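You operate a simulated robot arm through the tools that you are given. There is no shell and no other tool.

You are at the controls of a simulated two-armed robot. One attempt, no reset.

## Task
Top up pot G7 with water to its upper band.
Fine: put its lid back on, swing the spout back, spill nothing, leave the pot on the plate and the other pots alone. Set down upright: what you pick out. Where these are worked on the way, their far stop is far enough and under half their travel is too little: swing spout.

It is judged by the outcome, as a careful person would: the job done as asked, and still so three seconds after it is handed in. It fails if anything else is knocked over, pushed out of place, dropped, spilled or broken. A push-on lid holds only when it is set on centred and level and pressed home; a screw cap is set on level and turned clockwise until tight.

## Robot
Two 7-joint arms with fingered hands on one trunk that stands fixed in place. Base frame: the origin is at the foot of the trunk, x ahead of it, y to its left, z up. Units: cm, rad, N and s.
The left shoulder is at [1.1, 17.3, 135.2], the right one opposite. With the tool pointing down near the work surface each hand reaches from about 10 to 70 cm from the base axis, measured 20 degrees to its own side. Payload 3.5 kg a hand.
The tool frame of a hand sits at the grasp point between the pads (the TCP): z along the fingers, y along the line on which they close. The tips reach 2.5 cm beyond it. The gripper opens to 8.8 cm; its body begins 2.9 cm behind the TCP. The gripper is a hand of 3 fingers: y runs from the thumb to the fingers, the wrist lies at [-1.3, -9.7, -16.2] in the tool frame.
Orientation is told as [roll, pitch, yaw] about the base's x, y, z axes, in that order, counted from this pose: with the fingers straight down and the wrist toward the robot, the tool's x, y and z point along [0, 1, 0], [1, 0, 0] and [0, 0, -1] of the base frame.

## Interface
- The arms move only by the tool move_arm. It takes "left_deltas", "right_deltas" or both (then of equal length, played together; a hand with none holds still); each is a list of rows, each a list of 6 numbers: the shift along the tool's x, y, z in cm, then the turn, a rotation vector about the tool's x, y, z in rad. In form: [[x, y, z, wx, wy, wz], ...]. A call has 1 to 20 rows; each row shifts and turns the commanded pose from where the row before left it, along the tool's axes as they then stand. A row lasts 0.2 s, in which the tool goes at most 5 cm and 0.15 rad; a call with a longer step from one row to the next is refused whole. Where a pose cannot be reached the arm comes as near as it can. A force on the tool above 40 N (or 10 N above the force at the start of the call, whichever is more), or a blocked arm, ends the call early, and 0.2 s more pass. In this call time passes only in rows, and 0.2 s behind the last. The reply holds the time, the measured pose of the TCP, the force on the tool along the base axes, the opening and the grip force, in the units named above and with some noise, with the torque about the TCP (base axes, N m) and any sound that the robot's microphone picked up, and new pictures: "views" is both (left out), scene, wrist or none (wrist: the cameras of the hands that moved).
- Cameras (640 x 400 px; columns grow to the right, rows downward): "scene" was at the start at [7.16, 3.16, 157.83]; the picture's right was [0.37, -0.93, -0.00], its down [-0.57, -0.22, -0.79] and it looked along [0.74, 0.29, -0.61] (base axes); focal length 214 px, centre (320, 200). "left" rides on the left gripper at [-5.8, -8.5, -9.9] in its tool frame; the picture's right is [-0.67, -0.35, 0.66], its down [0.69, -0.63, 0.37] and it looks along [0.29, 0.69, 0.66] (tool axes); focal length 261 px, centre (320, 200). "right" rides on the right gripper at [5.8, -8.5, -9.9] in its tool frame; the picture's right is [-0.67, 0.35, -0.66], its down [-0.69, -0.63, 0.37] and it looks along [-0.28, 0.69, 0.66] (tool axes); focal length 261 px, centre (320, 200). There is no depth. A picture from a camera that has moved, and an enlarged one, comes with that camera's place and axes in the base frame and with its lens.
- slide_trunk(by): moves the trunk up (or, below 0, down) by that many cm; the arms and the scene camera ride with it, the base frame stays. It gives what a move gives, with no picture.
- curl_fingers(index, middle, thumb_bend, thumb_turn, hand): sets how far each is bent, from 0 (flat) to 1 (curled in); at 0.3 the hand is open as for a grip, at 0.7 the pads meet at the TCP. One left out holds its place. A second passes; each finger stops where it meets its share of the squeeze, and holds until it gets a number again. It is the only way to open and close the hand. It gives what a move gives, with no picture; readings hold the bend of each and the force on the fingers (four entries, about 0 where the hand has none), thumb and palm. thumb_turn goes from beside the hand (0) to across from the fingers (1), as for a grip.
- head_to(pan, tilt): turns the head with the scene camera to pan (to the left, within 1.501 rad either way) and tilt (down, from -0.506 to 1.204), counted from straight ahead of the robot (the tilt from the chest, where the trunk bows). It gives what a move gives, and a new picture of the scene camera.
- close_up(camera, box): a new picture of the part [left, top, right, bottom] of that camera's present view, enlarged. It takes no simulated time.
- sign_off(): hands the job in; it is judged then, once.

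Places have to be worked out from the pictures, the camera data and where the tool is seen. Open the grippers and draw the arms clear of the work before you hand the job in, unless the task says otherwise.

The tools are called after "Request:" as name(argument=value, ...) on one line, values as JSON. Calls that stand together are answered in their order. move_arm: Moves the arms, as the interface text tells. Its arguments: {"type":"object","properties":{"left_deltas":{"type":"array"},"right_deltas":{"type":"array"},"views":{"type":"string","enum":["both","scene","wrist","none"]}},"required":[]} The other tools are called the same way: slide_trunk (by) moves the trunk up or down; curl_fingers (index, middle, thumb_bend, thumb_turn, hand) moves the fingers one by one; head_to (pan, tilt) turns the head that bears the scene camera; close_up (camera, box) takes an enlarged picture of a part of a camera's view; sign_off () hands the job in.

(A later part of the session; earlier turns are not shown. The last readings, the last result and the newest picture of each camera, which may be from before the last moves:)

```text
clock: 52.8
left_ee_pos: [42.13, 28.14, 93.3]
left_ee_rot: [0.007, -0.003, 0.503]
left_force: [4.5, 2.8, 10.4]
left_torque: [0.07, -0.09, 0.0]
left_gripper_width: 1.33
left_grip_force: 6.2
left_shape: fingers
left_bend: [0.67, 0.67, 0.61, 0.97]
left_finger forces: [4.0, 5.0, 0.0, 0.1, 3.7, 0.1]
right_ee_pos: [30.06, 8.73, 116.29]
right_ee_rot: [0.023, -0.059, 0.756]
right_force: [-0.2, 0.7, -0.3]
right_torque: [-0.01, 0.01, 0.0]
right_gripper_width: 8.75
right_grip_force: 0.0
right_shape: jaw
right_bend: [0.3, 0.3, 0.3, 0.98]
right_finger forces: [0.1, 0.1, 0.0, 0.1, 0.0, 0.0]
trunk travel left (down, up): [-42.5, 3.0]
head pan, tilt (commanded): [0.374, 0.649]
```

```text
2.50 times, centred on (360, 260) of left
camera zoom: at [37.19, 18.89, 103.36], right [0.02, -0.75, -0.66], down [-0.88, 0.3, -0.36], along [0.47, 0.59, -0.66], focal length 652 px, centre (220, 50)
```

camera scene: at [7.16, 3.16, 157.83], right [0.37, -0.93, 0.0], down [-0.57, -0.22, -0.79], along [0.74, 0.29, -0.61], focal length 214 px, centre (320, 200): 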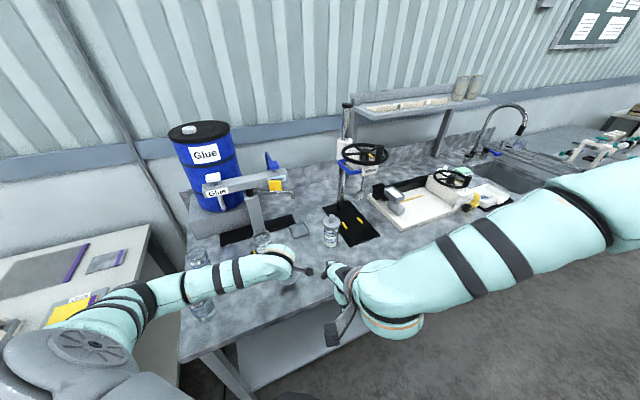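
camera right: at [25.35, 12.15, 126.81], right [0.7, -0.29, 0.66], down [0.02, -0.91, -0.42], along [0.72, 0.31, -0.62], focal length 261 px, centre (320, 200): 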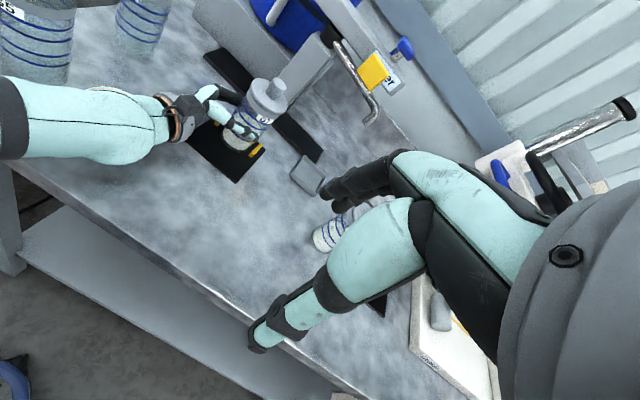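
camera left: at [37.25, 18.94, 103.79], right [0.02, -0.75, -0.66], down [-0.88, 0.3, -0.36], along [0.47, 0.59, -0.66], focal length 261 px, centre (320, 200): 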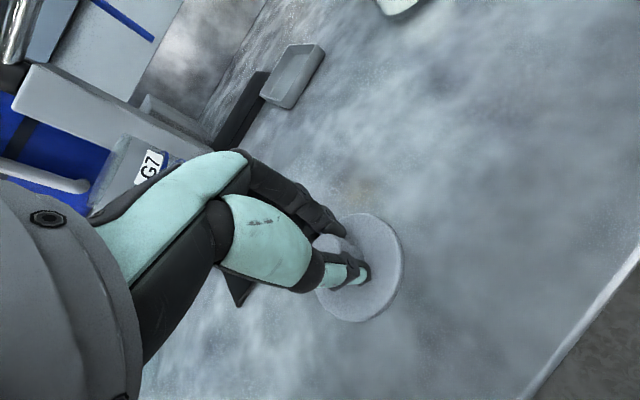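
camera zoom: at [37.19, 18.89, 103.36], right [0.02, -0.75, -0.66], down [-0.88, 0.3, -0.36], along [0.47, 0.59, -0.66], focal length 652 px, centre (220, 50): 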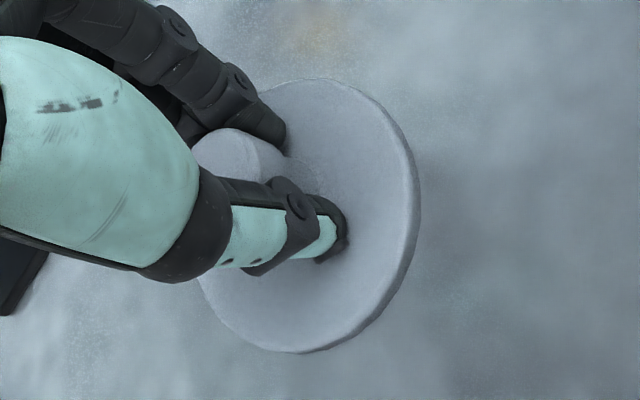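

The lid is down on the bench (10 N of push). I ease up 0.3 cm and open the fingers.

Request:
move_arm(left_deltas=[[0, 0, -0.3, 0, 0, 0]], views="none")

Request:
curl_fingers(hand="left", index=0.45, middle=0.45, thumb_bend=0.4)

Request:
close_up(camera="left", box=[280, 180, 440, 340])

```text
clock: 53.2
left_ee_pos: [41.89, 28.06, 93.5]
left_ee_rot: [0.009, 0.003, 0.501]
left_force: [1.0, 0.5, 1.1]
left_torque: [0.0, -0.04, 0.0]
left_gripper_width: 1.35
left_grip_force: 4.6
left_shape: fingers
left_bend: [0.66, 0.67, 0.61, 0.97]
left_finger forces: [2.7, 3.2, 0.0, 0.1, 4.1, 0.1]
right_ee_pos: [30.21, 8.72, 116.39]
right_ee_rot: [0.023, -0.059, 0.754]
right_force: [0.3, -0.6, 0.4]
right_torque: [0.01, -0.01, -0.01]
right_gripper_width: 8.75
right_grip_force: 0.0
right_shape: jaw
right_bend: [0.3, 0.3, 0.3, 0.98]
right_finger forces: [0.0, 0.0, 0.1, 0.0, 0.0, 0.0]
trunk travel left (down, up): [-42.5, 3.0]
head pan, tilt (commanded): [0.374, 0.649]
```

```text
clock: 54.2
left_ee_pos: [41.95, 28.22, 93.61]
left_ee_rot: [0.007, 0.001, 0.503]
left_force: [0.3, 0.0, 0.2]
left_torque: [0.01, 0.03, 0.0]
left_gripper_width: 5.75
left_grip_force: 0.0
left_shape: fingers
left_bend: [0.45, 0.45, 0.4, 0.97]
left_finger forces: [0.0, 0.1, 0.1, 0.1, 0.0, 0.0]
right_ee_pos: [30.02, 8.69, 116.47]
right_ee_rot: [0.024, -0.06, 0.758]
right_force: [-0.2, -0.5, -0.8]
right_torque: [-0.02, 0.01, -0.01]
right_gripper_width: 8.79
right_grip_force: 0.1
right_shape: jaw
right_bend: [0.3, 0.3, 0.3, 0.98]
right_finger forces: [0.0, 0.0, 0.1, 0.1, 0.0, 0.0]
trunk travel left (down, up): [-42.5, 3.0]
head pan, tilt (commanded): [0.374, 0.649]
```

```text
2.50 times, centred on (360, 260) of left
camera zoom: at [37.18, 18.94, 103.56], right [0.02, -0.75, -0.66], down [-0.88, 0.3, -0.36], along [0.47, 0.59, -0.66], focal length 652 px, centre (220, 50)
```

zoom: 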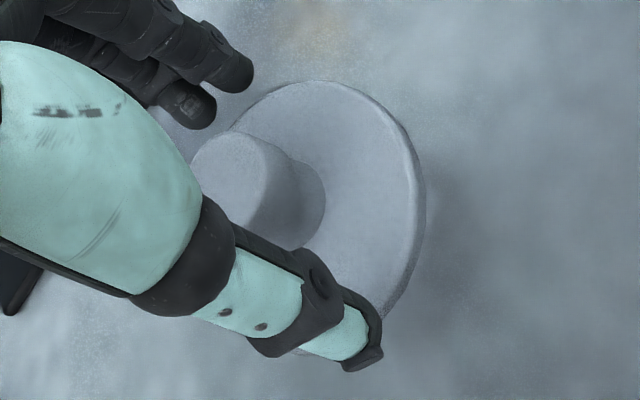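

The lid stands free on the bench. I raise the left hand straight up 18 cm and look over the scene.

Request:
move_arm(left_deltas=[[0, 0, -2, 0, 0, 0], [0, 0, -4, 0, 0, 0], [0, 0, -4, 0, 0, 0], [0, 0, -4, 0, 0, 0], [0, 0, -4, 0, 0, 0]], views="both")

Request:
close_up(camera="left", box=[260, 180, 460, 380])

```text
clock: 55.4
left_ee_pos: [41.65, 28.96, 111.69]
left_ee_rot: [0.033, -0.007, 0.511]
left_force: [-0.5, -0.5, 0.1]
left_torque: [-0.03, 0.0, -0.03]
left_gripper_width: 5.77
left_grip_force: 0.0
left_shape: fingers
left_bend: [0.45, 0.45, 0.4, 0.97]
left_finger forces: [0.0, 0.0, 0.0, 0.0, 0.1, 0.0]
right_ee_pos: [30.11, 8.45, 116.45]
right_ee_rot: [0.025, -0.058, 0.755]
right_force: [-0.8, 0.0, -0.1]
right_torque: [-0.04, -0.01, -0.03]
right_gripper_width: 8.76
right_grip_force: 0.0
right_shape: jaw
right_bend: [0.3, 0.3, 0.3, 0.98]
right_finger forces: [0.0, 0.0, 0.0, 0.0, 0.1, 0.0]
trunk travel left (down, up): [-42.5, 3.0]
head pan, tilt (commanded): [0.374, 0.649]
camera scene: at [7.22, 3.01, 157.83], right [0.37, -0.93, 0.0], down [-0.57, -0.22, -0.79], along [0.74, 0.29, -0.61], focal length 214 px, centre (320, 200)
camera left: at [37.04, 19.4, 121.49], right [0.02, -0.73, -0.68], down [-0.89, 0.3, -0.35], along [0.46, 0.61, -0.65], focal length 261 px, centre (320, 200)
```

scene: 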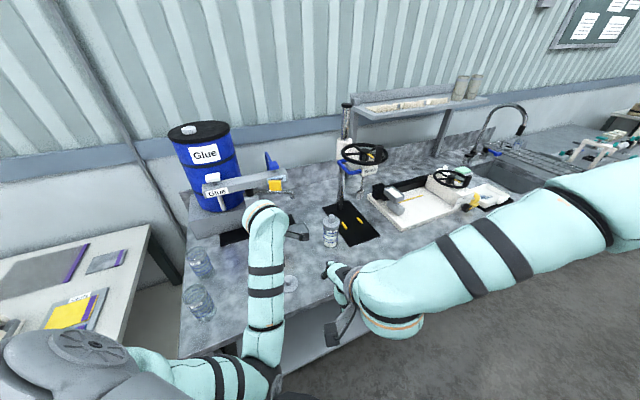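
left: 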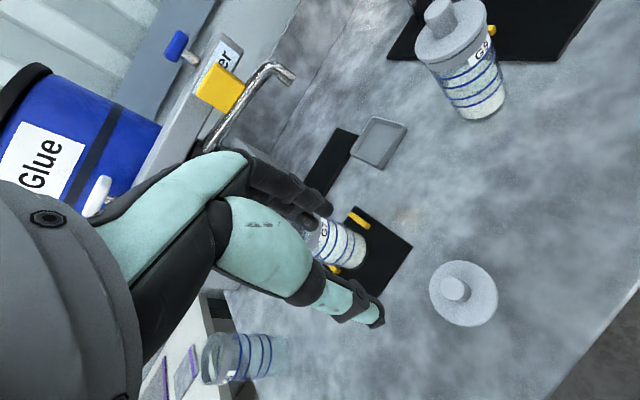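

```text
2.00 times, centred on (360, 280) of left
camera zoom: at [37.04, 19.4, 121.49], right [0.02, -0.73, -0.68], down [-0.89, 0.3, -0.35], along [0.46, 0.61, -0.65], focal length 521 px, centre (240, 40)
```

zoom: 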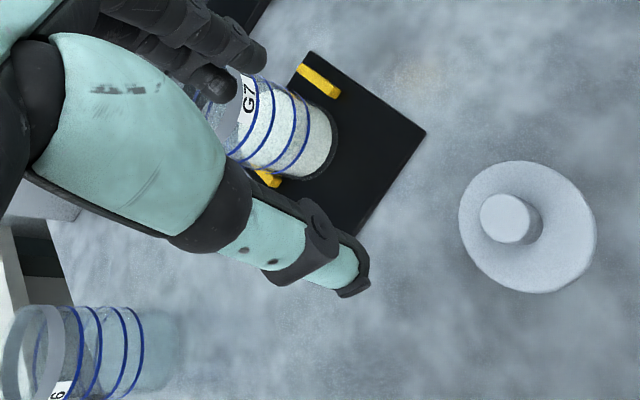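

The lid stands flat on the bench at about (42, 28). Now the spout: I study its yellow grip and the gap to the manifold from the left wrist camera.

Request:
close_up(camera="left", box=[150, 20, 310, 170])

Request:
close_up(camera="scene", box=[240, 145, 310, 215])

Request:
close_up(camera="right", box=[180, 0, 420, 160])

```text
2.67 times, centred on (230, 95) of left
camera zoom: at [37.04, 19.4, 121.49], right [0.02, -0.73, -0.68], down [-0.89, 0.3, -0.35], along [0.46, 0.61, -0.65], focal length 695 px, centre (560, 480)
```

zoom: 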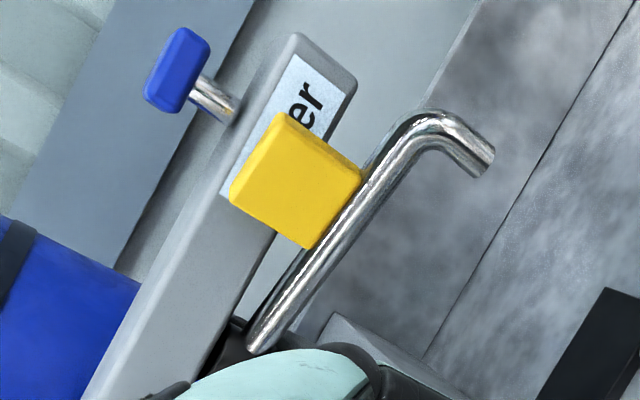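

```text
5.71 times, centred on (275, 180) of scene
camera zoom: at [7.22, 3.01, 157.83], right [0.37, -0.93, 0.0], down [-0.57, -0.22, -0.79], along [0.74, 0.29, -0.61], focal length 1226 px, centre (577, 314)
```

zoom: 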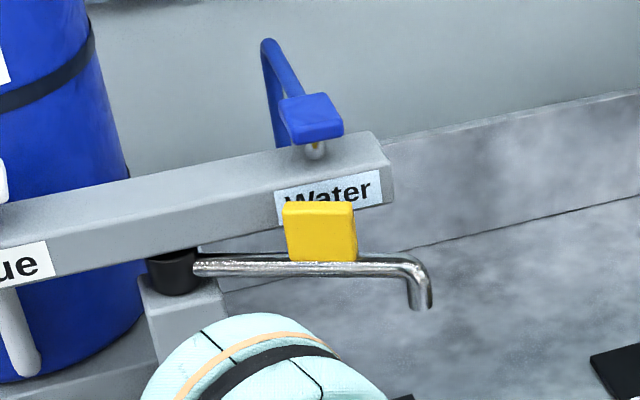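

```text
2.50 times, centred on (300, 80) of right
camera zoom: at [19.78, 6.43, 126.09], right [0.7, -0.29, 0.66], down [0.02, -0.91, -0.42], along [0.72, 0.31, -0.63], focal length 652 px, centre (370, 500)
```

zoom: 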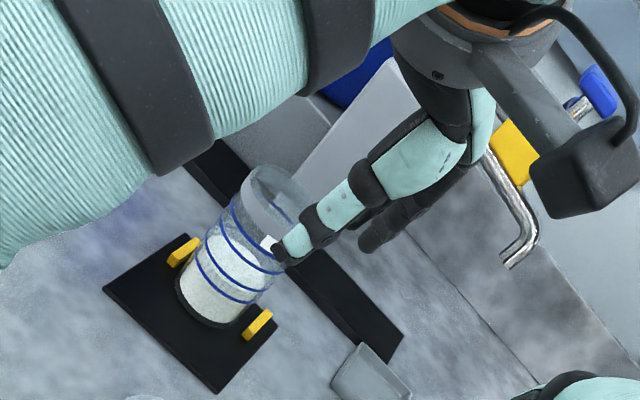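

The beam's front corner is near (68.6, 40.9, 113), the tube at z ≈ 111.5 and its tip at about (64, 36.7, 108.4). The gap behind the yellow grip is too thin for fingers. I'll hook the tube's outer end instead, fingers behind it and thumb in front, so I open the hand and move above that spot.

Request:
curl_fingers(hand="left", index=0.3, middle=0.3, thumb_bend=0.3)

Request:
move_arm(left_deltas=[[0, 0, -3.45, 0.007, -0.033, 0], [0, 0, -3.45, 0, 0, 0], [0, 0, -3.45, 0, 0, 0], [0, 0, 0, 0, 0, 0.142], [0, 0, 0, 0, 0, 0.142], [0.494, 4.02, 0, 0, 0, 0], [0.494, 4.02, 0, 0, 0, 0], [0.494, 4.02, 0, 0, 0, 0], [0.494, 4.02, 0, 0, 0, 0], [0.494, 4.02, 0, 0, 0, 0]], views="both")

```text
clock: 56.4
left_ee_pos: [41.94, 28.87, 112.06]
left_ee_rot: [0.024, -0.011, 0.511]
left_force: [-0.1, 0.0, -0.1]
left_torque: [-0.01, -0.01, 0.04]
left_gripper_width: 8.42
left_grip_force: 0.1
left_shape: fingers
left_bend: [0.3, 0.3, 0.3, 0.97]
left_finger forces: [0.0, 0.0, 0.1, 0.1, 0.1, 0.1]
right_ee_pos: [30.02, 8.68, 116.47]
right_ee_rot: [0.023, -0.061, 0.756]
right_force: [0.0, -0.3, 0.4]
right_torque: [0.0, 0.05, 0.01]
right_gripper_width: 8.79
right_grip_force: 0.0
right_shape: jaw
right_bend: [0.3, 0.3, 0.3, 0.98]
right_finger forces: [0.0, 0.0, 0.1, 0.0, 0.0, 0.0]
trunk travel left (down, up): [-42.5, 3.0]
head pan, tilt (commanded): [0.374, 0.649]
```

```text
clock: 58.0
left_ee_pos: [49.26, 30.41, 121.47]
left_ee_rot: [-0.032, 0.006, 0.218]
left_force: [0.7, 0.5, 0.0]
left_torque: [0.04, -0.04, 0.0]
left_gripper_width: 8.43
left_grip_force: 0.1
left_shape: fingers
left_bend: [0.3, 0.3, 0.3, 0.98]
left_finger forces: [0.0, 0.0, 0.1, 0.0, 0.0, 0.0]
right_ee_pos: [30.87, 8.72, 116.73]
right_ee_rot: [0.021, -0.069, 0.739]
right_force: [6.8, -7.1, 8.9]
right_torque: [0.44, 0.48, -0.09]
right_gripper_width: 8.82
right_grip_force: 0.0
right_shape: jaw
right_bend: [0.3, 0.3, 0.3, 0.98]
right_finger forces: [0.1, 0.0, 0.0, 0.0, 0.0, 0.0]
trunk travel left (down, up): [-42.5, 3.0]
head pan, tilt (commanded): [0.374, 0.649]
stopped in row 8 (right hand): the force on the tool passed its limit at 64 N (the readings are from after the stop); the commanded pose is now the measured one
camera scene: at [7.32, 3.12, 157.82], right [0.37, -0.93, 0.0], down [-0.57, -0.22, -0.79], along [0.74, 0.29, -0.61], focal length 214 px, centre (320, 200)
camera left: at [41.99, 23.33, 131.7], right [-0.2, -0.75, -0.63], down [-0.76, 0.52, -0.38], along [0.62, 0.41, -0.67], focal length 261 px, centre (320, 200)
```

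scene: 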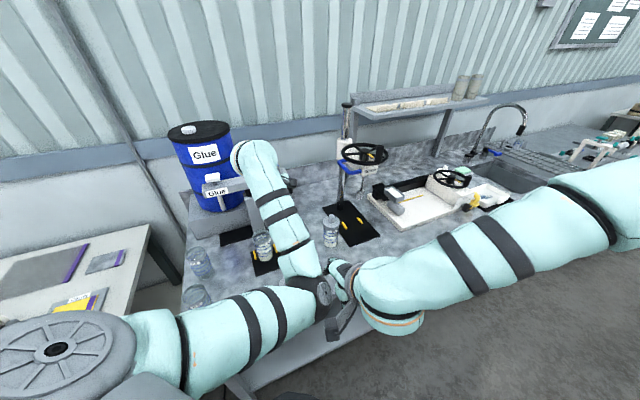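
left: 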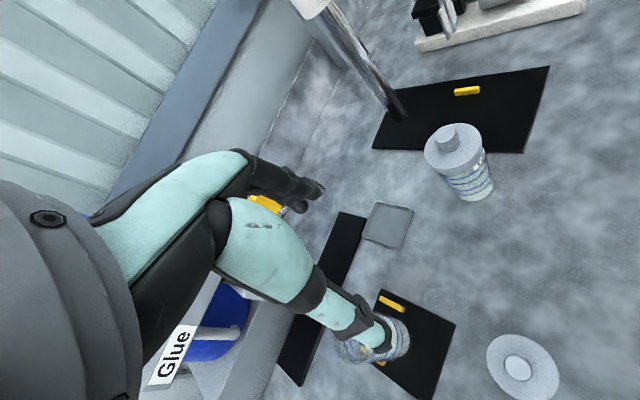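

The left elbow had swung inward and pressed on the right hand; the call stopped and nothing on the bench appears disturbed. I draw the right arm away to the right at once.

Request:
move_arm(right_deltas=[[-1.5, -1.0, 0, 0, 0, 0], [-2.4, -1.7, 0, 0, 0, 0], [-2.8, -2.0, 0, 0, 0, 0], [-2.8, -2.6, 0, 0, 0, 0], [-2.8, -2.6, 0, 0, 0, 0]], views="scene")

Request:
close_up(camera="scene", box=[170, 140, 410, 330])

```text
clock: 59.2
left_ee_pos: [49.1, 30.21, 121.6]
left_ee_rot: [-0.03, 0.005, 0.218]
left_force: [-0.1, 0.5, 0.1]
left_torque: [-0.03, -0.01, 0.0]
left_gripper_width: 8.46
left_grip_force: 0.0
left_shape: fingers
left_bend: [0.3, 0.3, 0.3, 0.98]
left_finger forces: [0.0, 0.0, 0.1, 0.0, 0.0, 0.0]
right_ee_pos: [31.66, -7.24, 115.75]
right_ee_rot: [0.023, -0.073, 0.743]
right_force: [-0.2, -0.7, 1.2]
right_torque: [0.01, 0.02, 0.02]
right_gripper_width: 8.79
right_grip_force: 0.1
right_shape: jaw
right_bend: [0.3, 0.3, 0.3, 0.98]
right_finger forces: [0.1, 0.1, 0.0, 0.0, 0.1, 0.0]
trunk travel left (down, up): [-42.5, 3.0]
head pan, tilt (commanded): [0.374, 0.649]
camera scene: at [7.11, 2.84, 157.84], right [0.37, -0.93, 0.0], down [-0.56, -0.22, -0.8], along [0.74, 0.29, -0.61], focal length 214 px, centre (320, 200)
```

scene: 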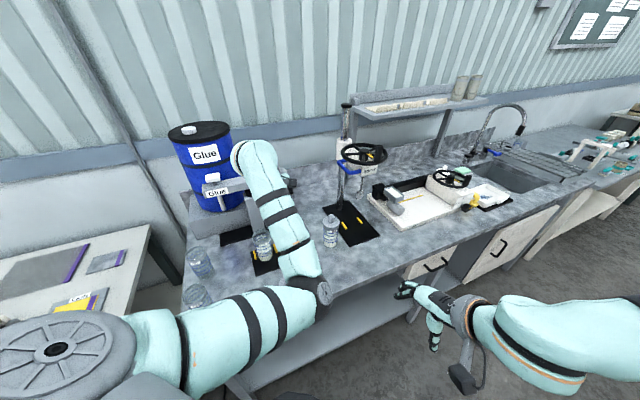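

```text
2.11 times, centred on (290, 235) of scene
camera zoom: at [7.11, 2.84, 157.84], right [0.37, -0.93, 0.0], down [-0.56, -0.22, -0.8], along [0.74, 0.29, -0.61], focal length 452 px, centre (383, 126)
```

zoom: 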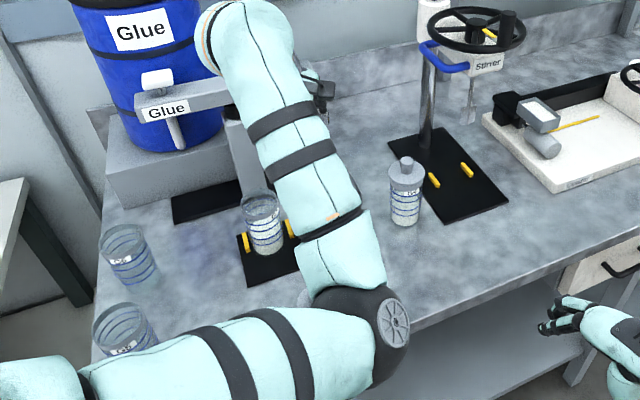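

G5, G6, G9, the opened G7 and the lid are all undisturbed, and the right arm is well clear. I continue the left hand to above the spout's outer end at z = 122.

Request:
move_arm(left_deltas=[[0.765, 3.14, -0.1, 0, 0.03, 0], [0.765, 3.14, -0.1, 0, 0, 0], [0.765, 3.14, -0.1, 0, 0, 0], [0.765, 3.14, -0.1, 0, 0, 0]], views="both")

Request:
close_up(camera="scene", box=[200, 130, 380, 280])

```text
clock: 60.2
left_ee_pos: [61.15, 35.94, 121.77]
left_ee_rot: [-0.003, 0.006, 0.216]
left_force: [-0.5, 0.5, -0.2]
left_torque: [-0.02, -0.02, -0.03]
left_gripper_width: 8.46
left_grip_force: 0.1
left_shape: fingers
left_bend: [0.3, 0.3, 0.3, 0.98]
left_finger forces: [0.1, 0.0, 0.0, 0.0, 0.0, 0.0]
right_ee_pos: [31.75, -6.92, 115.69]
right_ee_rot: [0.022, -0.068, 0.742]
right_force: [0.8, -0.2, 0.4]
right_torque: [0.02, 0.01, -0.04]
right_gripper_width: 8.8
right_grip_force: 0.1
right_shape: jaw
right_bend: [0.3, 0.3, 0.3, 0.98]
right_finger forces: [0.1, 0.1, 0.1, 0.1, 0.1, 0.1]
trunk travel left (down, up): [-42.5, 3.0]
head pan, tilt (commanded): [0.374, 0.649]
camera scene: at [7.27, 3.27, 157.82], right [0.37, -0.93, 0.0], down [-0.57, -0.22, -0.79], along [0.74, 0.29, -0.61], focal length 214 px, centre (320, 200)
camera left: at [53.88, 28.61, 131.85], right [-0.2, -0.73, -0.65], down [-0.76, 0.53, -0.36], along [0.61, 0.42, -0.67], focal length 261 px, centre (320, 200)
```

scene: 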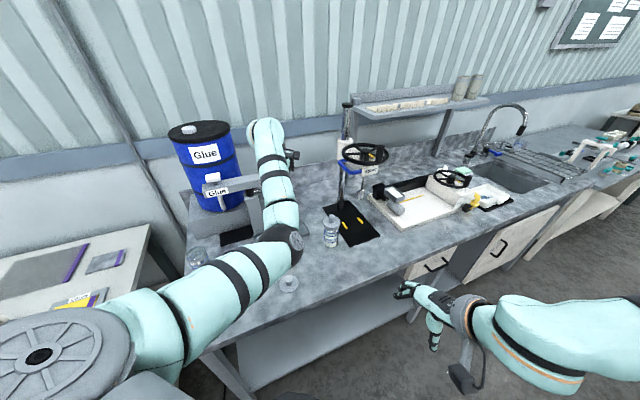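
left: 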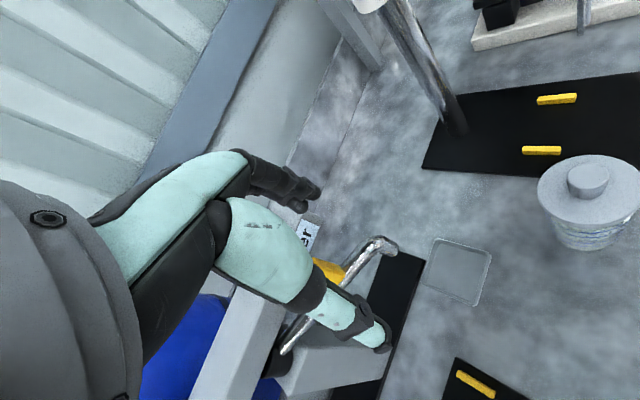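

```text
2.67 times, centred on (290, 205) of scene
camera zoom: at [7.27, 3.27, 157.82], right [0.37, -0.93, 0.0], down [-0.57, -0.22, -0.79], along [0.74, 0.29, -0.61], focal length 572 px, centre (400, 187)
```

zoom: 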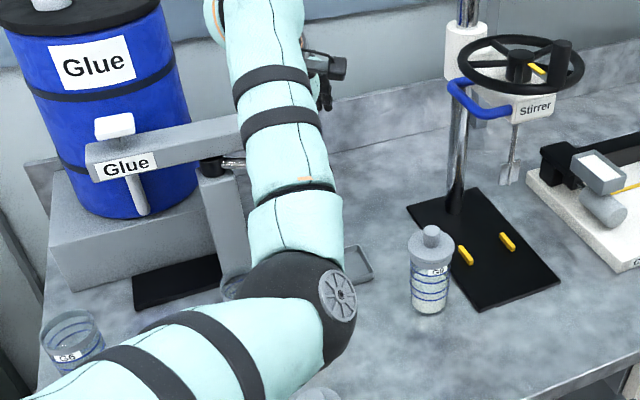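

The left camera now looks straight onto the spout. I zoom in to place its tube and tip relative to the fingers.

Request:
close_up(camera="left", box=[240, 170, 440, 380])

```text
1.90 times, centred on (340, 275) of left
camera zoom: at [53.88, 28.61, 131.85], right [-0.2, -0.73, -0.65], down [-0.76, 0.53, -0.36], along [0.61, 0.42, -0.67], focal length 496 px, centre (282, 57)
```

zoom: 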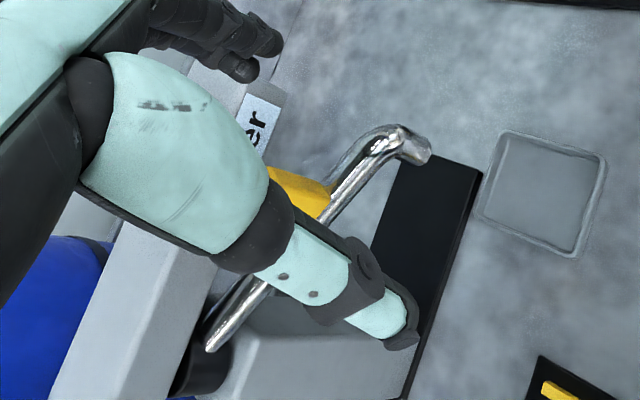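

The tube end is at about (64.4, 37.0), angle −70° from the pivot near (59, 52.5). I shift the hand so the fingers come down just behind the tube end and clear of the beam corner, lower to just above the tube, and check.

Request:
move_arm(left_deltas=[[-0.8, 1.0, 0, 0, 0, 0], [0, 0, 2.4, 0, 0, 0], [0, 0, 2.4, 0, 0, 0], [0, 0, 1.6, 0, 0, 0]], views="wrist")

Request:
close_up(camera="left", box=[220, 130, 460, 360])

Request:
close_up(camera="scene", box=[250, 130, 330, 220])

```text
clock: 61.2
left_ee_pos: [61.8, 35.7, 115.29]
left_ee_rot: [-0.002, 0.005, 0.216]
left_force: [0.2, 0.0, 0.5]
left_torque: [0.01, 0.01, 0.05]
left_gripper_width: 8.47
left_grip_force: 0.1
left_shape: fingers
left_bend: [0.3, 0.3, 0.3, 0.98]
left_finger forces: [0.0, 0.0, 0.0, 0.1, 0.0, 0.0]
right_ee_pos: [31.59, -6.93, 115.73]
right_ee_rot: [0.021, -0.07, 0.74]
right_force: [-0.1, 0.5, 0.3]
right_torque: [0.01, 0.03, -0.01]
right_gripper_width: 8.79
right_grip_force: 0.1
right_shape: jaw
right_bend: [0.3, 0.3, 0.3, 0.98]
right_finger forces: [0.1, 0.0, 0.0, 0.1, 0.0, 0.0]
trunk travel left (down, up): [-42.5, 3.0]
head pan, tilt (commanded): [0.374, 0.649]
camera left: at [54.67, 28.21, 125.38], right [-0.2, -0.73, -0.65], down [-0.76, 0.53, -0.36], along [0.61, 0.43, -0.66], focal length 261 px, centre (320, 200)
```

left: 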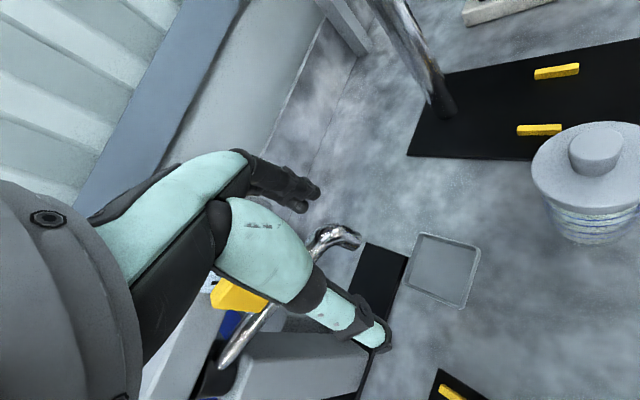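

```text
1.74 times, centred on (340, 245) of left
camera zoom: at [54.67, 28.21, 125.38], right [-0.2, -0.73, -0.65], down [-0.76, 0.53, -0.36], along [0.61, 0.43, -0.66], focal length 453 px, centre (285, 122)
```

zoom: 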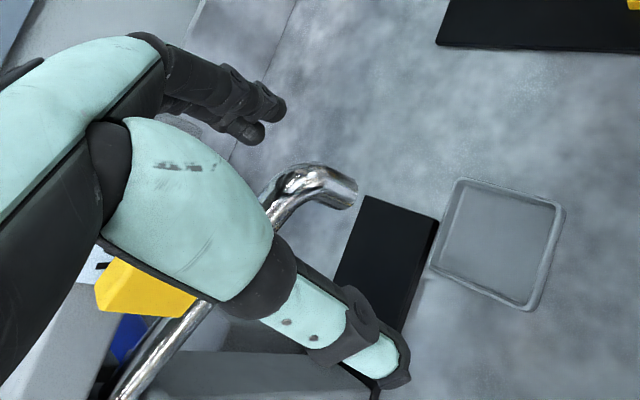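

```text
4.44 times, centred on (290, 175) of scene
camera zoom: at [7.17, 3.13, 157.83], right [0.37, -0.93, 0.0], down [-0.57, -0.22, -0.79], along [0.74, 0.29, -0.61], focal length 953 px, centre (453, 311)
```

zoom: 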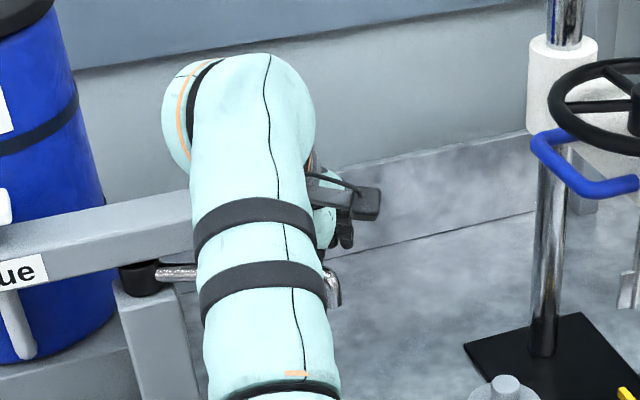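

The tube end is 2.6 cm ahead of the TCP, so the fingers will pass about 0.9 cm behind it. I lower 2.5 cm and check for any contact.

Request:
move_arm(left_deltas=[[0, 0, 0.8, 0, 0, 0], [0, 0, 0.8, 0, 0, 0], [0, 0, 0.8, 0, 0, 0]], views="none")

Request:
close_up(camera="left", box=[180, 100, 420, 330])

```text
clock: 62.0
left_ee_pos: [61.81, 35.65, 112.86]
left_ee_rot: [-0.002, 0.004, 0.216]
left_force: [-0.7, 0.0, -0.1]
left_torque: [-0.02, -0.03, 0.01]
left_gripper_width: 8.46
left_grip_force: 0.1
left_shape: fingers
left_bend: [0.3, 0.3, 0.3, 0.98]
left_finger forces: [0.0, 0.1, 0.0, 0.0, 0.0, 0.0]
right_ee_pos: [31.6, -6.92, 115.7]
right_ee_rot: [0.021, -0.069, 0.741]
right_force: [-0.4, 0.5, 0.1]
right_torque: [-0.01, -0.03, 0.03]
right_gripper_width: 8.81
right_grip_force: 0.0
right_shape: jaw
right_bend: [0.3, 0.3, 0.3, 0.98]
right_finger forces: [0.0, 0.0, 0.0, 0.0, 0.1, 0.1]
trunk travel left (down, up): [-42.5, 3.0]
head pan, tilt (commanded): [0.374, 0.649]
```

```text
1.74 times, centred on (300, 215) of left
camera zoom: at [54.59, 28.12, 122.99], right [-0.2, -0.73, -0.65], down [-0.76, 0.53, -0.36], along [0.61, 0.43, -0.66], focal length 453 px, centre (355, 174)
```

zoom: 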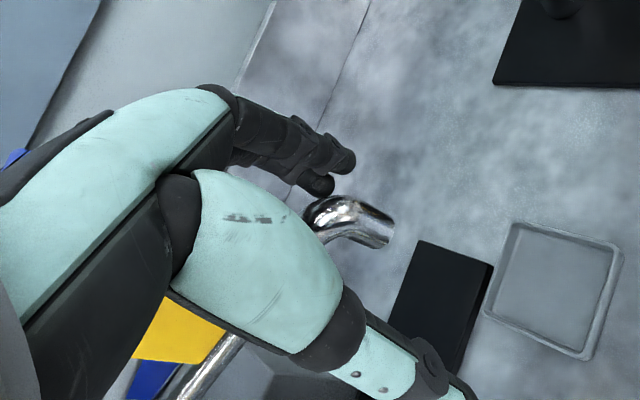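

No contact so far and the fingers sit just behind the tube's bend. I lower the remaining 2.4 cm.

Request:
move_arm(left_deltas=[[0, 0, 0.8, 0, 0, 0], [0, 0, 0.8, 0, 0, 0], [0, 0, 0.8, 0, 0, 0]], views="none")

Request:
close_up(camera="left", box=[180, 100, 420, 330])

```text
clock: 62.8
left_ee_pos: [61.78, 35.43, 110.61]
left_ee_rot: [-0.001, 0.006, 0.217]
left_force: [0.3, 0.2, 0.6]
left_torque: [0.01, 0.0, 0.01]
left_gripper_width: 8.49
left_grip_force: 0.1
left_shape: fingers
left_bend: [0.3, 0.3, 0.3, 0.98]
left_finger forces: [0.1, 0.1, 0.0, 0.1, 0.0, 0.0]
right_ee_pos: [31.68, -7.01, 115.65]
right_ee_rot: [0.021, -0.069, 0.742]
right_force: [-0.3, -0.2, -0.7]
right_torque: [0.02, -0.02, -0.02]
right_gripper_width: 8.81
right_grip_force: 0.1
right_shape: jaw
right_bend: [0.3, 0.3, 0.3, 0.98]
right_finger forces: [0.0, 0.0, 0.1, 0.0, 0.0, 0.0]
trunk travel left (down, up): [-42.5, 3.0]
head pan, tilt (commanded): [0.374, 0.649]
```

```text
1.74 times, centred on (300, 215) of left
camera zoom: at [54.61, 27.92, 120.7], right [-0.2, -0.73, -0.65], down [-0.76, 0.53, -0.36], along [0.61, 0.43, -0.66], focal length 453 px, centre (355, 174)
```

zoom: 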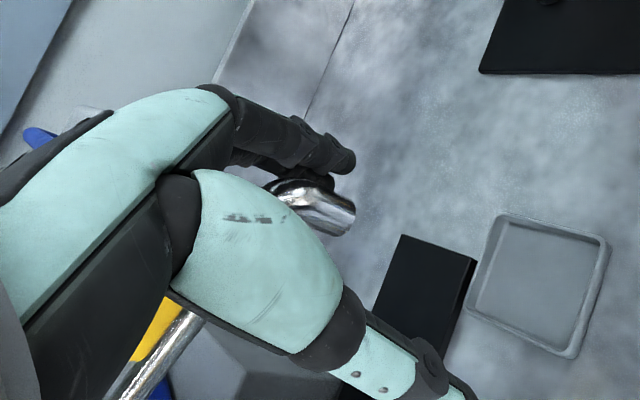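

The fingers hang behind the tube bend and no force is felt. I take up the slack and begin sweeping along the arc around the pivot, turning the hand with it.

Request:
move_arm(left_deltas=[[0, -0.9, 0, 0, 0, 0], [0.085, -1.55, 0, 0, 0, 0.09], [0.085, -1.55, 0, 0, 0, 0.09], [0.085, -1.55, 0, 0, 0, 0.09]], views="both")

Request:
close_up(camera="left", box=[180, 100, 420, 330])

```text
clock: 63.8
left_ee_pos: [56.26, 35.23, 110.73]
left_ee_rot: [-0.004, 0.003, -0.057]
left_force: [0.4, -0.1, -0.2]
left_torque: [-0.02, -0.03, 0.03]
left_gripper_width: 8.48
left_grip_force: 0.5
left_shape: fingers
left_bend: [0.3, 0.29, 0.3, 0.98]
left_finger forces: [0.0, 0.5, 0.0, 0.0, 0.0, 0.0]
right_ee_pos: [31.63, -7.03, 115.64]
right_ee_rot: [0.022, -0.071, 0.742]
right_force: [0.4, 0.0, 0.1]
right_torque: [-0.02, 0.01, -0.01]
right_gripper_width: 8.83
right_grip_force: 0.1
right_shape: jaw
right_bend: [0.3, 0.3, 0.3, 0.98]
right_finger forces: [0.1, 0.1, 0.0, 0.0, 0.1, 0.0]
trunk travel left (down, up): [-42.5, 3.0]
head pan, tilt (commanded): [0.374, 0.649]
camera scene: at [7.16, 3.17, 157.83], right [0.37, -0.93, 0.0], down [-0.57, -0.22, -0.79], along [0.74, 0.29, -0.61], focal length 214 px, centre (320, 200)
camera left: at [47.4, 29.85, 120.79], right [-0.39, -0.65, -0.65], down [-0.59, 0.72, -0.37], along [0.71, 0.24, -0.66], focal length 261 px, centre (320, 200)
```

scene: 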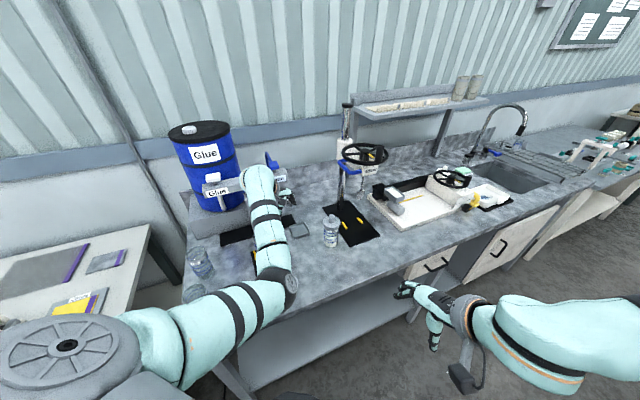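
left: 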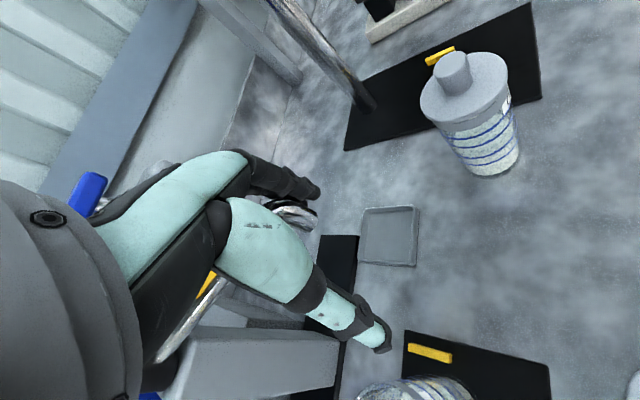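

```text
1.74 times, centred on (300, 215) of left
camera zoom: at [47.4, 29.85, 120.79], right [-0.39, -0.65, -0.65], down [-0.59, 0.72, -0.37], along [0.71, 0.24, -0.66], focal length 453 px, centre (355, 174)
```

zoom: 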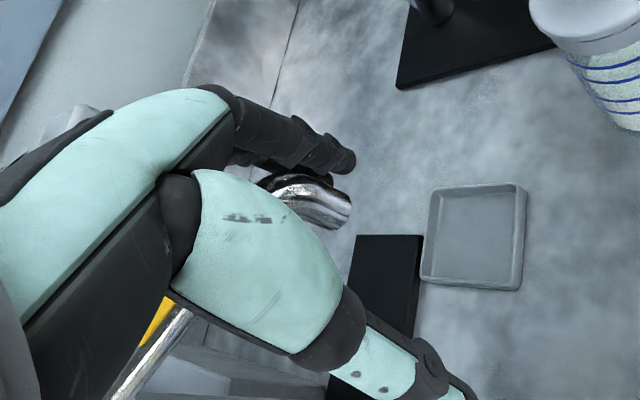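

The spout follows the hand with only 0.5 N on the middle finger. I continue the sweep.

Request:
move_arm(left_deltas=[[0.085, -1.55, 0, 0, 0, 0.09], [0.085, -1.55, 0, 0, 0, 0.09], [0.085, -1.55, 0, 0, 0, 0.09], [0.085, -1.55, 0, 0, 0, 0.09]], views="both")

```text
clock: 64.8
left_ee_pos: [50.35, 36.86, 110.82]
left_ee_rot: [-0.006, 0.003, -0.414]
left_force: [0.8, -0.5, 0.1]
left_torque: [-0.03, -0.04, 0.01]
left_gripper_width: 8.48
left_grip_force: 0.1
left_shape: fingers
left_bend: [0.3, 0.29, 0.3, 0.98]
left_finger forces: [0.1, 0.5, 0.0, 0.0, 0.2, 0.1]
right_ee_pos: [31.64, -6.95, 115.74]
right_ee_rot: [0.021, -0.069, 0.741]
right_force: [-0.5, 0.1, 0.1]
right_torque: [0.0, -0.02, 0.0]
right_gripper_width: 8.77
right_grip_force: 0.2
right_shape: jaw
right_bend: [0.3, 0.3, 0.3, 0.98]
right_finger forces: [0.0, 0.0, 0.0, 0.1, 0.0, 0.1]
trunk travel left (down, up): [-42.5, 3.0]
head pan, tilt (commanded): [0.374, 0.649]
camera scene: at [7.17, 3.18, 157.83], right [0.37, -0.93, 0.0], down [-0.57, -0.22, -0.79], along [0.74, 0.29, -0.61], focal length 214 px, centre (320, 200)
camera left: at [40.06, 34.93, 120.85], right [-0.59, -0.47, -0.65], down [-0.3, 0.88, -0.37], along [0.75, -0.02, -0.66], focal length 261 px, centre (320, 200)
```

scene: 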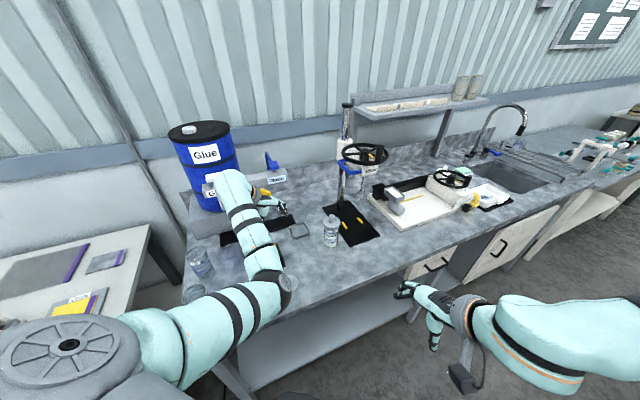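
left: 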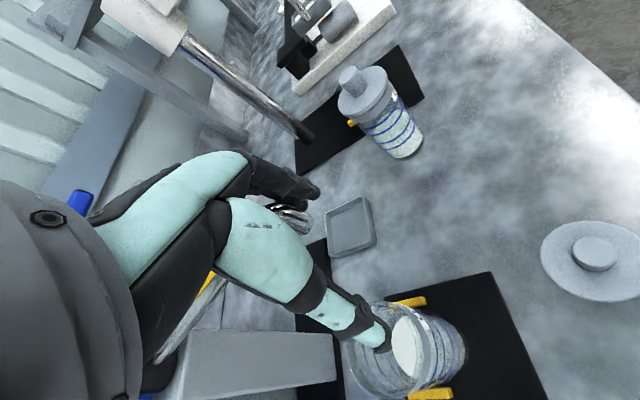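

Swept about 37° so far, smoothly. I carry on another 0.27 rad.

Request:
move_arm(left_deltas=[[0.085, -1.55, 0, 0, 0, 0.09], [0.085, -1.55, 0, 0, 0, 0.09], [0.085, -1.55, 0, 0, 0, 0.09]], views="both")

Request:
close_up(camera="left", box=[180, 100, 480, 400])

```text
clock: 65.6
left_ee_pos: [46.35, 39.17, 110.66]
left_ee_rot: [-0.004, 0.001, -0.685]
left_force: [0.1, -0.1, -0.1]
left_torque: [0.01, 0.01, 0.02]
left_gripper_width: 8.49
left_grip_force: 0.1
left_shape: fingers
left_bend: [0.3, 0.3, 0.3, 0.98]
left_finger forces: [0.1, 0.0, 0.1, 0.0, 0.0, 0.0]
right_ee_pos: [31.71, -6.88, 115.77]
right_ee_rot: [0.02, -0.072, 0.742]
right_force: [-0.6, 0.0, -0.2]
right_torque: [0.04, 0.03, -0.06]
right_gripper_width: 8.8
right_grip_force: 0.0
right_shape: jaw
right_bend: [0.3, 0.3, 0.3, 0.98]
right_finger forces: [0.0, 0.0, 0.0, 0.0, 0.0, 0.0]
trunk travel left (down, up): [-42.5, 3.0]
head pan, tilt (commanded): [0.374, 0.649]
camera scene: at [7.18, 3.16, 157.83], right [0.37, -0.93, 0.0], down [-0.57, -0.22, -0.79], along [0.74, 0.29, -0.61], focal length 214 px, centre (320, 200)
camera left: at [35.89, 39.97, 120.74], right [-0.7, -0.3, -0.65], down [-0.05, 0.93, -0.37], along [0.71, -0.22, -0.66], focal length 261 px, centre (320, 200)
```

scene: 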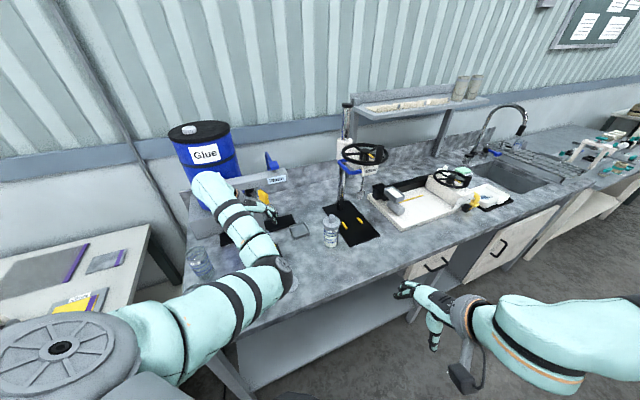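
left: 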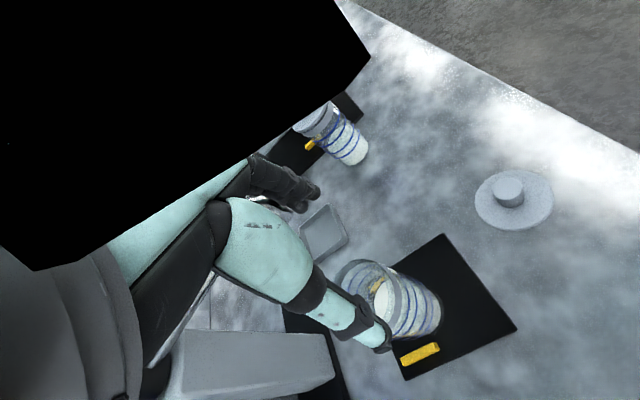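

```text
1.33 times, centred on (330, 250) of left
camera zoom: at [35.89, 39.97, 120.74], right [-0.7, -0.3, -0.65], down [-0.05, 0.93, -0.37], along [0.71, -0.22, -0.66], focal length 348 px, centre (307, 133)
```

zoom: 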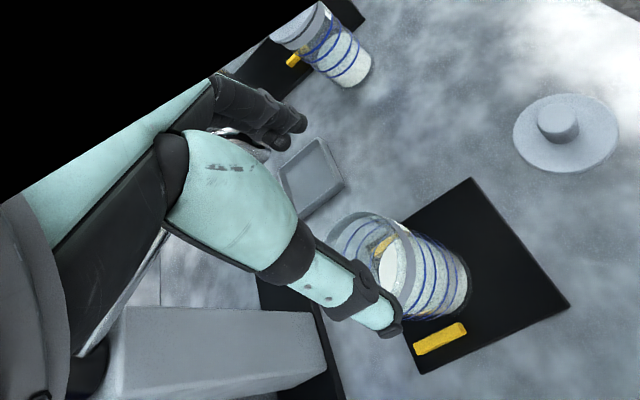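

The spout is still moving freely with the fingers. Two more steps along the arc, watching for the stop.

Request:
move_arm(left_deltas=[[0.085, -1.55, 0, 0, 0, 0.09], [0.085, -1.55, 0, 0, 0, 0.09]], views="wrist")

Request:
close_up(camera="scene", box=[190, 150, 310, 270])

```text
clock: 66.2
left_ee_pos: [44.15, 41.27, 110.7]
left_ee_rot: [-0.005, -0.001, -0.865]
left_force: [0.3, 0.3, -0.6]
left_torque: [-0.01, 0.0, 0.0]
left_gripper_width: 8.47
left_grip_force: 0.2
left_shape: fingers
left_bend: [0.3, 0.3, 0.3, 0.98]
left_finger forces: [0.1, 0.1, 0.1, 0.0, 0.1, 0.0]
right_ee_pos: [31.57, -6.86, 115.8]
right_ee_rot: [0.02, -0.069, 0.742]
right_force: [-0.1, -0.6, -0.1]
right_torque: [0.01, -0.03, 0.01]
right_gripper_width: 8.8
right_grip_force: 0.1
right_shape: jaw
right_bend: [0.3, 0.3, 0.3, 0.98]
right_finger forces: [0.0, 0.0, 0.0, 0.0, 0.0, 0.0]
trunk travel left (down, up): [-42.5, 3.0]
head pan, tilt (commanded): [0.374, 0.649]
camera left: at [34.0, 43.97, 120.68], right [-0.74, -0.17, -0.65], down [0.11, 0.92, -0.37], along [0.66, -0.35, -0.66], focal length 261 px, centre (320, 200)
```

left: 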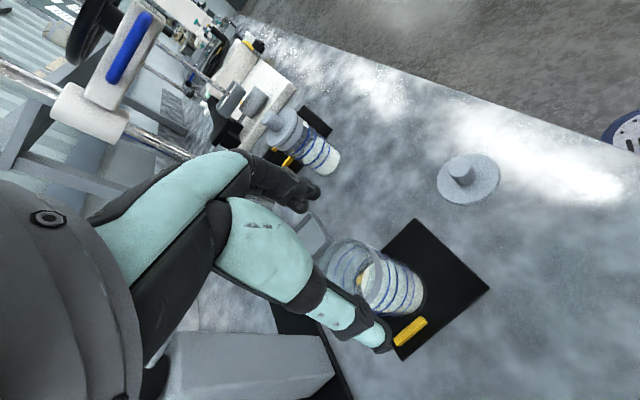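

```text
3.33 times, centred on (250, 210) of scene
camera zoom: at [7.19, 3.2, 157.83], right [0.37, -0.93, 0.0], down [-0.57, -0.22, -0.79], along [0.74, 0.29, -0.61], focal length 715 px, centre (553, 167)
```

zoom: 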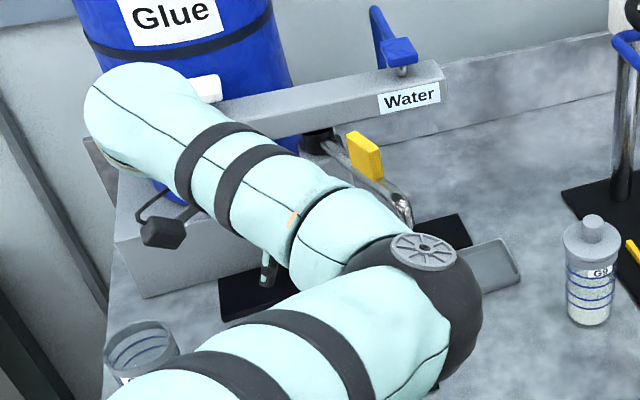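

The spout slipped off the fingers part way: it now points at about −112°, its tip near (53, 37.6), not yet over the pot. I raise the hand clear and look again.

Request:
move_arm(left_deltas=[[0, 0, -2.5, 0, 0, 0], [0, 0, -2.5, 0, 0, 0], [0, 0, -2.5, 0, 0, -0.14], [0, 0, -1, 0, 0, -0.14], [0, 0, 0, 0, 0, -0.14]], views="both")

Request:
close_up(camera="scene", box=[190, 150, 310, 270])

```text
clock: 67.4
left_ee_pos: [44.14, 41.07, 119.39]
left_ee_rot: [-0.005, 0.004, -0.443]
left_force: [-0.2, 0.2, 0.2]
left_torque: [0.02, 0.01, -0.01]
left_gripper_width: 8.47
left_grip_force: 0.1
left_shape: fingers
left_bend: [0.3, 0.3, 0.3, 0.98]
left_finger forces: [0.0, 0.0, 0.0, 0.1, 0.0, 0.0]
right_ee_pos: [31.61, -7.0, 115.89]
right_ee_rot: [0.02, -0.068, 0.741]
right_force: [1.1, -1.1, 0.7]
right_torque: [0.0, 0.02, 0.0]
right_gripper_width: 8.79
right_grip_force: 0.0
right_shape: jaw
right_bend: [0.3, 0.3, 0.3, 0.98]
right_finger forces: [0.0, 0.0, 0.0, 0.0, 0.0, 0.0]
trunk travel left (down, up): [-42.5, 3.0]
head pan, tilt (commanded): [0.374, 0.649]
camera scene: at [7.17, 3.11, 157.83], right [0.37, -0.93, 0.0], down [-0.57, -0.22, -0.79], along [0.74, 0.29, -0.61], focal length 214 px, centre (320, 200)
camera left: at [33.91, 39.57, 129.38], right [-0.6, -0.46, -0.65], down [-0.28, 0.89, -0.37], along [0.75, -0.04, -0.66], focal length 261 px, centre (320, 200)
```

scene: 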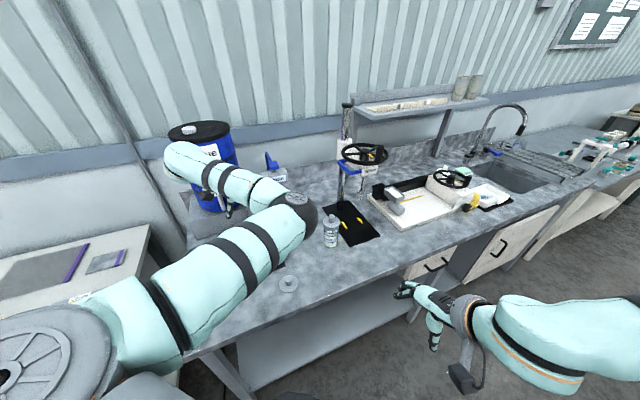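
left: 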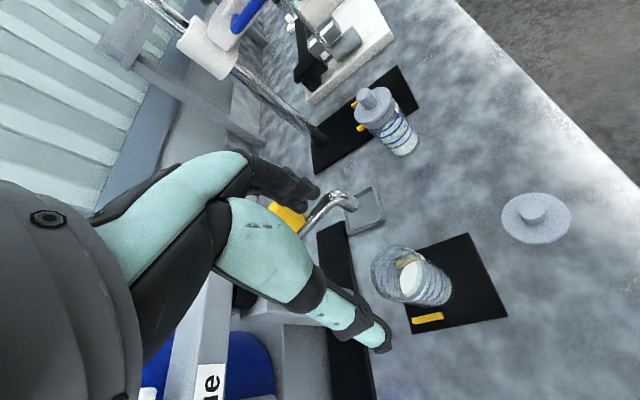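

```text
3.33 times, centred on (250, 210) of scene
camera zoom: at [7.17, 3.11, 157.83], right [0.37, -0.93, 0.0], down [-0.57, -0.22, -0.79], along [0.74, 0.29, -0.61], focal length 715 px, centre (553, 167)
```

zoom: 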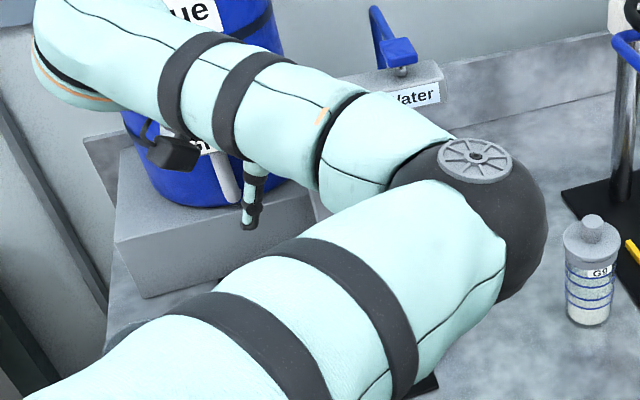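

The left camera sees the spout again. I zoom to fix its present angle and the pot's place under it.

Request:
close_up(camera="left", box=[250, 150, 460, 350])

```text
2.00 times, centred on (355, 250) of left
camera zoom: at [33.91, 39.57, 129.38], right [-0.6, -0.46, -0.65], down [-0.28, 0.89, -0.37], along [0.75, -0.04, -0.66], focal length 521 px, centre (250, 100)
```

zoom: 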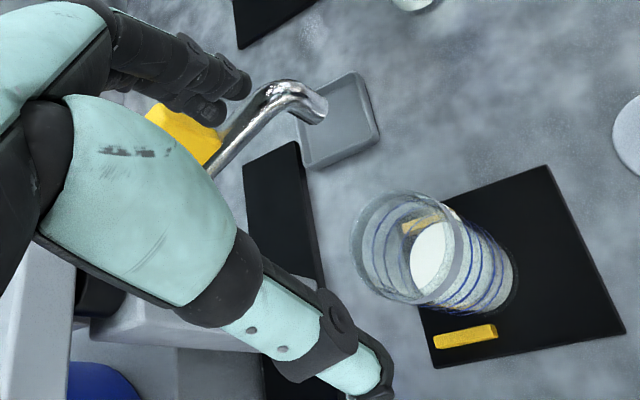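

The spout stands at −114°, tip at (52.1, 37.5), pivot about (59.0, 52.4) with radius 16.4; my path had drifted outward. I shift over so the fingers are behind the tube again, slightly further in, and lower.

Request:
move_arm(left_deltas=[[0, 3.15, 0, 0, 0, 0], [0, 3.15, 0, 0, 0, 0], [0, 0, 2.4, 0, 0, 0], [0, 0, 2.4, 0, 0, 0]], views="wrist")

Request:
close_up(camera="left", box=[200, 120, 420, 330])

```text
clock: 68.4
left_ee_pos: [50.01, 38.55, 114.65]
left_ee_rot: [-0.006, 0.003, -0.441]
left_force: [0.5, -0.6, -0.1]
left_torque: [-0.01, 0.0, 0.02]
left_gripper_width: 8.46
left_grip_force: 0.1
left_shape: fingers
left_bend: [0.3, 0.3, 0.3, 0.98]
left_finger forces: [0.0, 0.0, 0.0, 0.0, 0.0, 0.0]
right_ee_pos: [31.64, -6.95, 115.82]
right_ee_rot: [0.022, -0.068, 0.743]
right_force: [0.2, -0.7, -0.5]
right_torque: [0.01, -0.02, 0.03]
right_gripper_width: 8.79
right_grip_force: 0.0
right_shape: jaw
right_bend: [0.3, 0.3, 0.3, 0.98]
right_finger forces: [0.0, 0.0, 0.0, 0.0, 0.0, 0.0]
trunk travel left (down, up): [-42.5, 3.0]
head pan, tilt (commanded): [0.374, 0.649]
camera left: at [39.62, 37.01, 124.65], right [-0.61, -0.46, -0.65], down [-0.28, 0.89, -0.37], along [0.75, -0.04, -0.66], focal length 261 px, centre (320, 200)
```

left: 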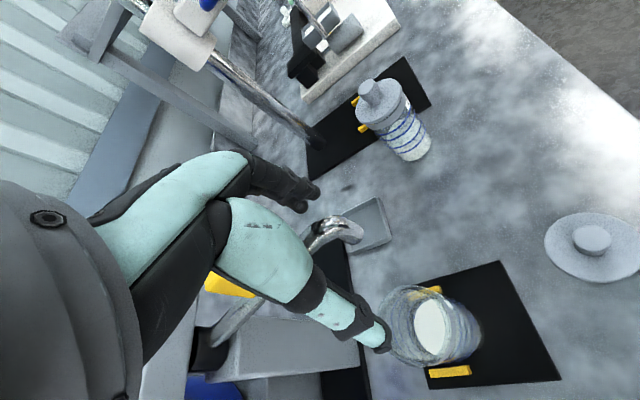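

```text
1.90 times, centred on (310, 225) of left
camera zoom: at [39.62, 37.01, 124.65], right [-0.61, -0.46, -0.65], down [-0.28, 0.89, -0.37], along [0.75, -0.04, -0.66], focal length 496 px, centre (339, 152)
```

zoom: 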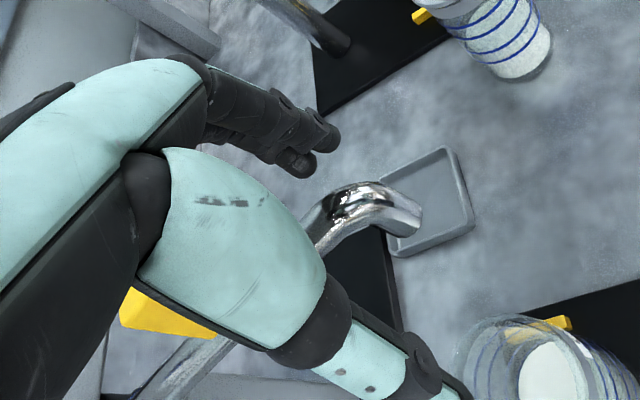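

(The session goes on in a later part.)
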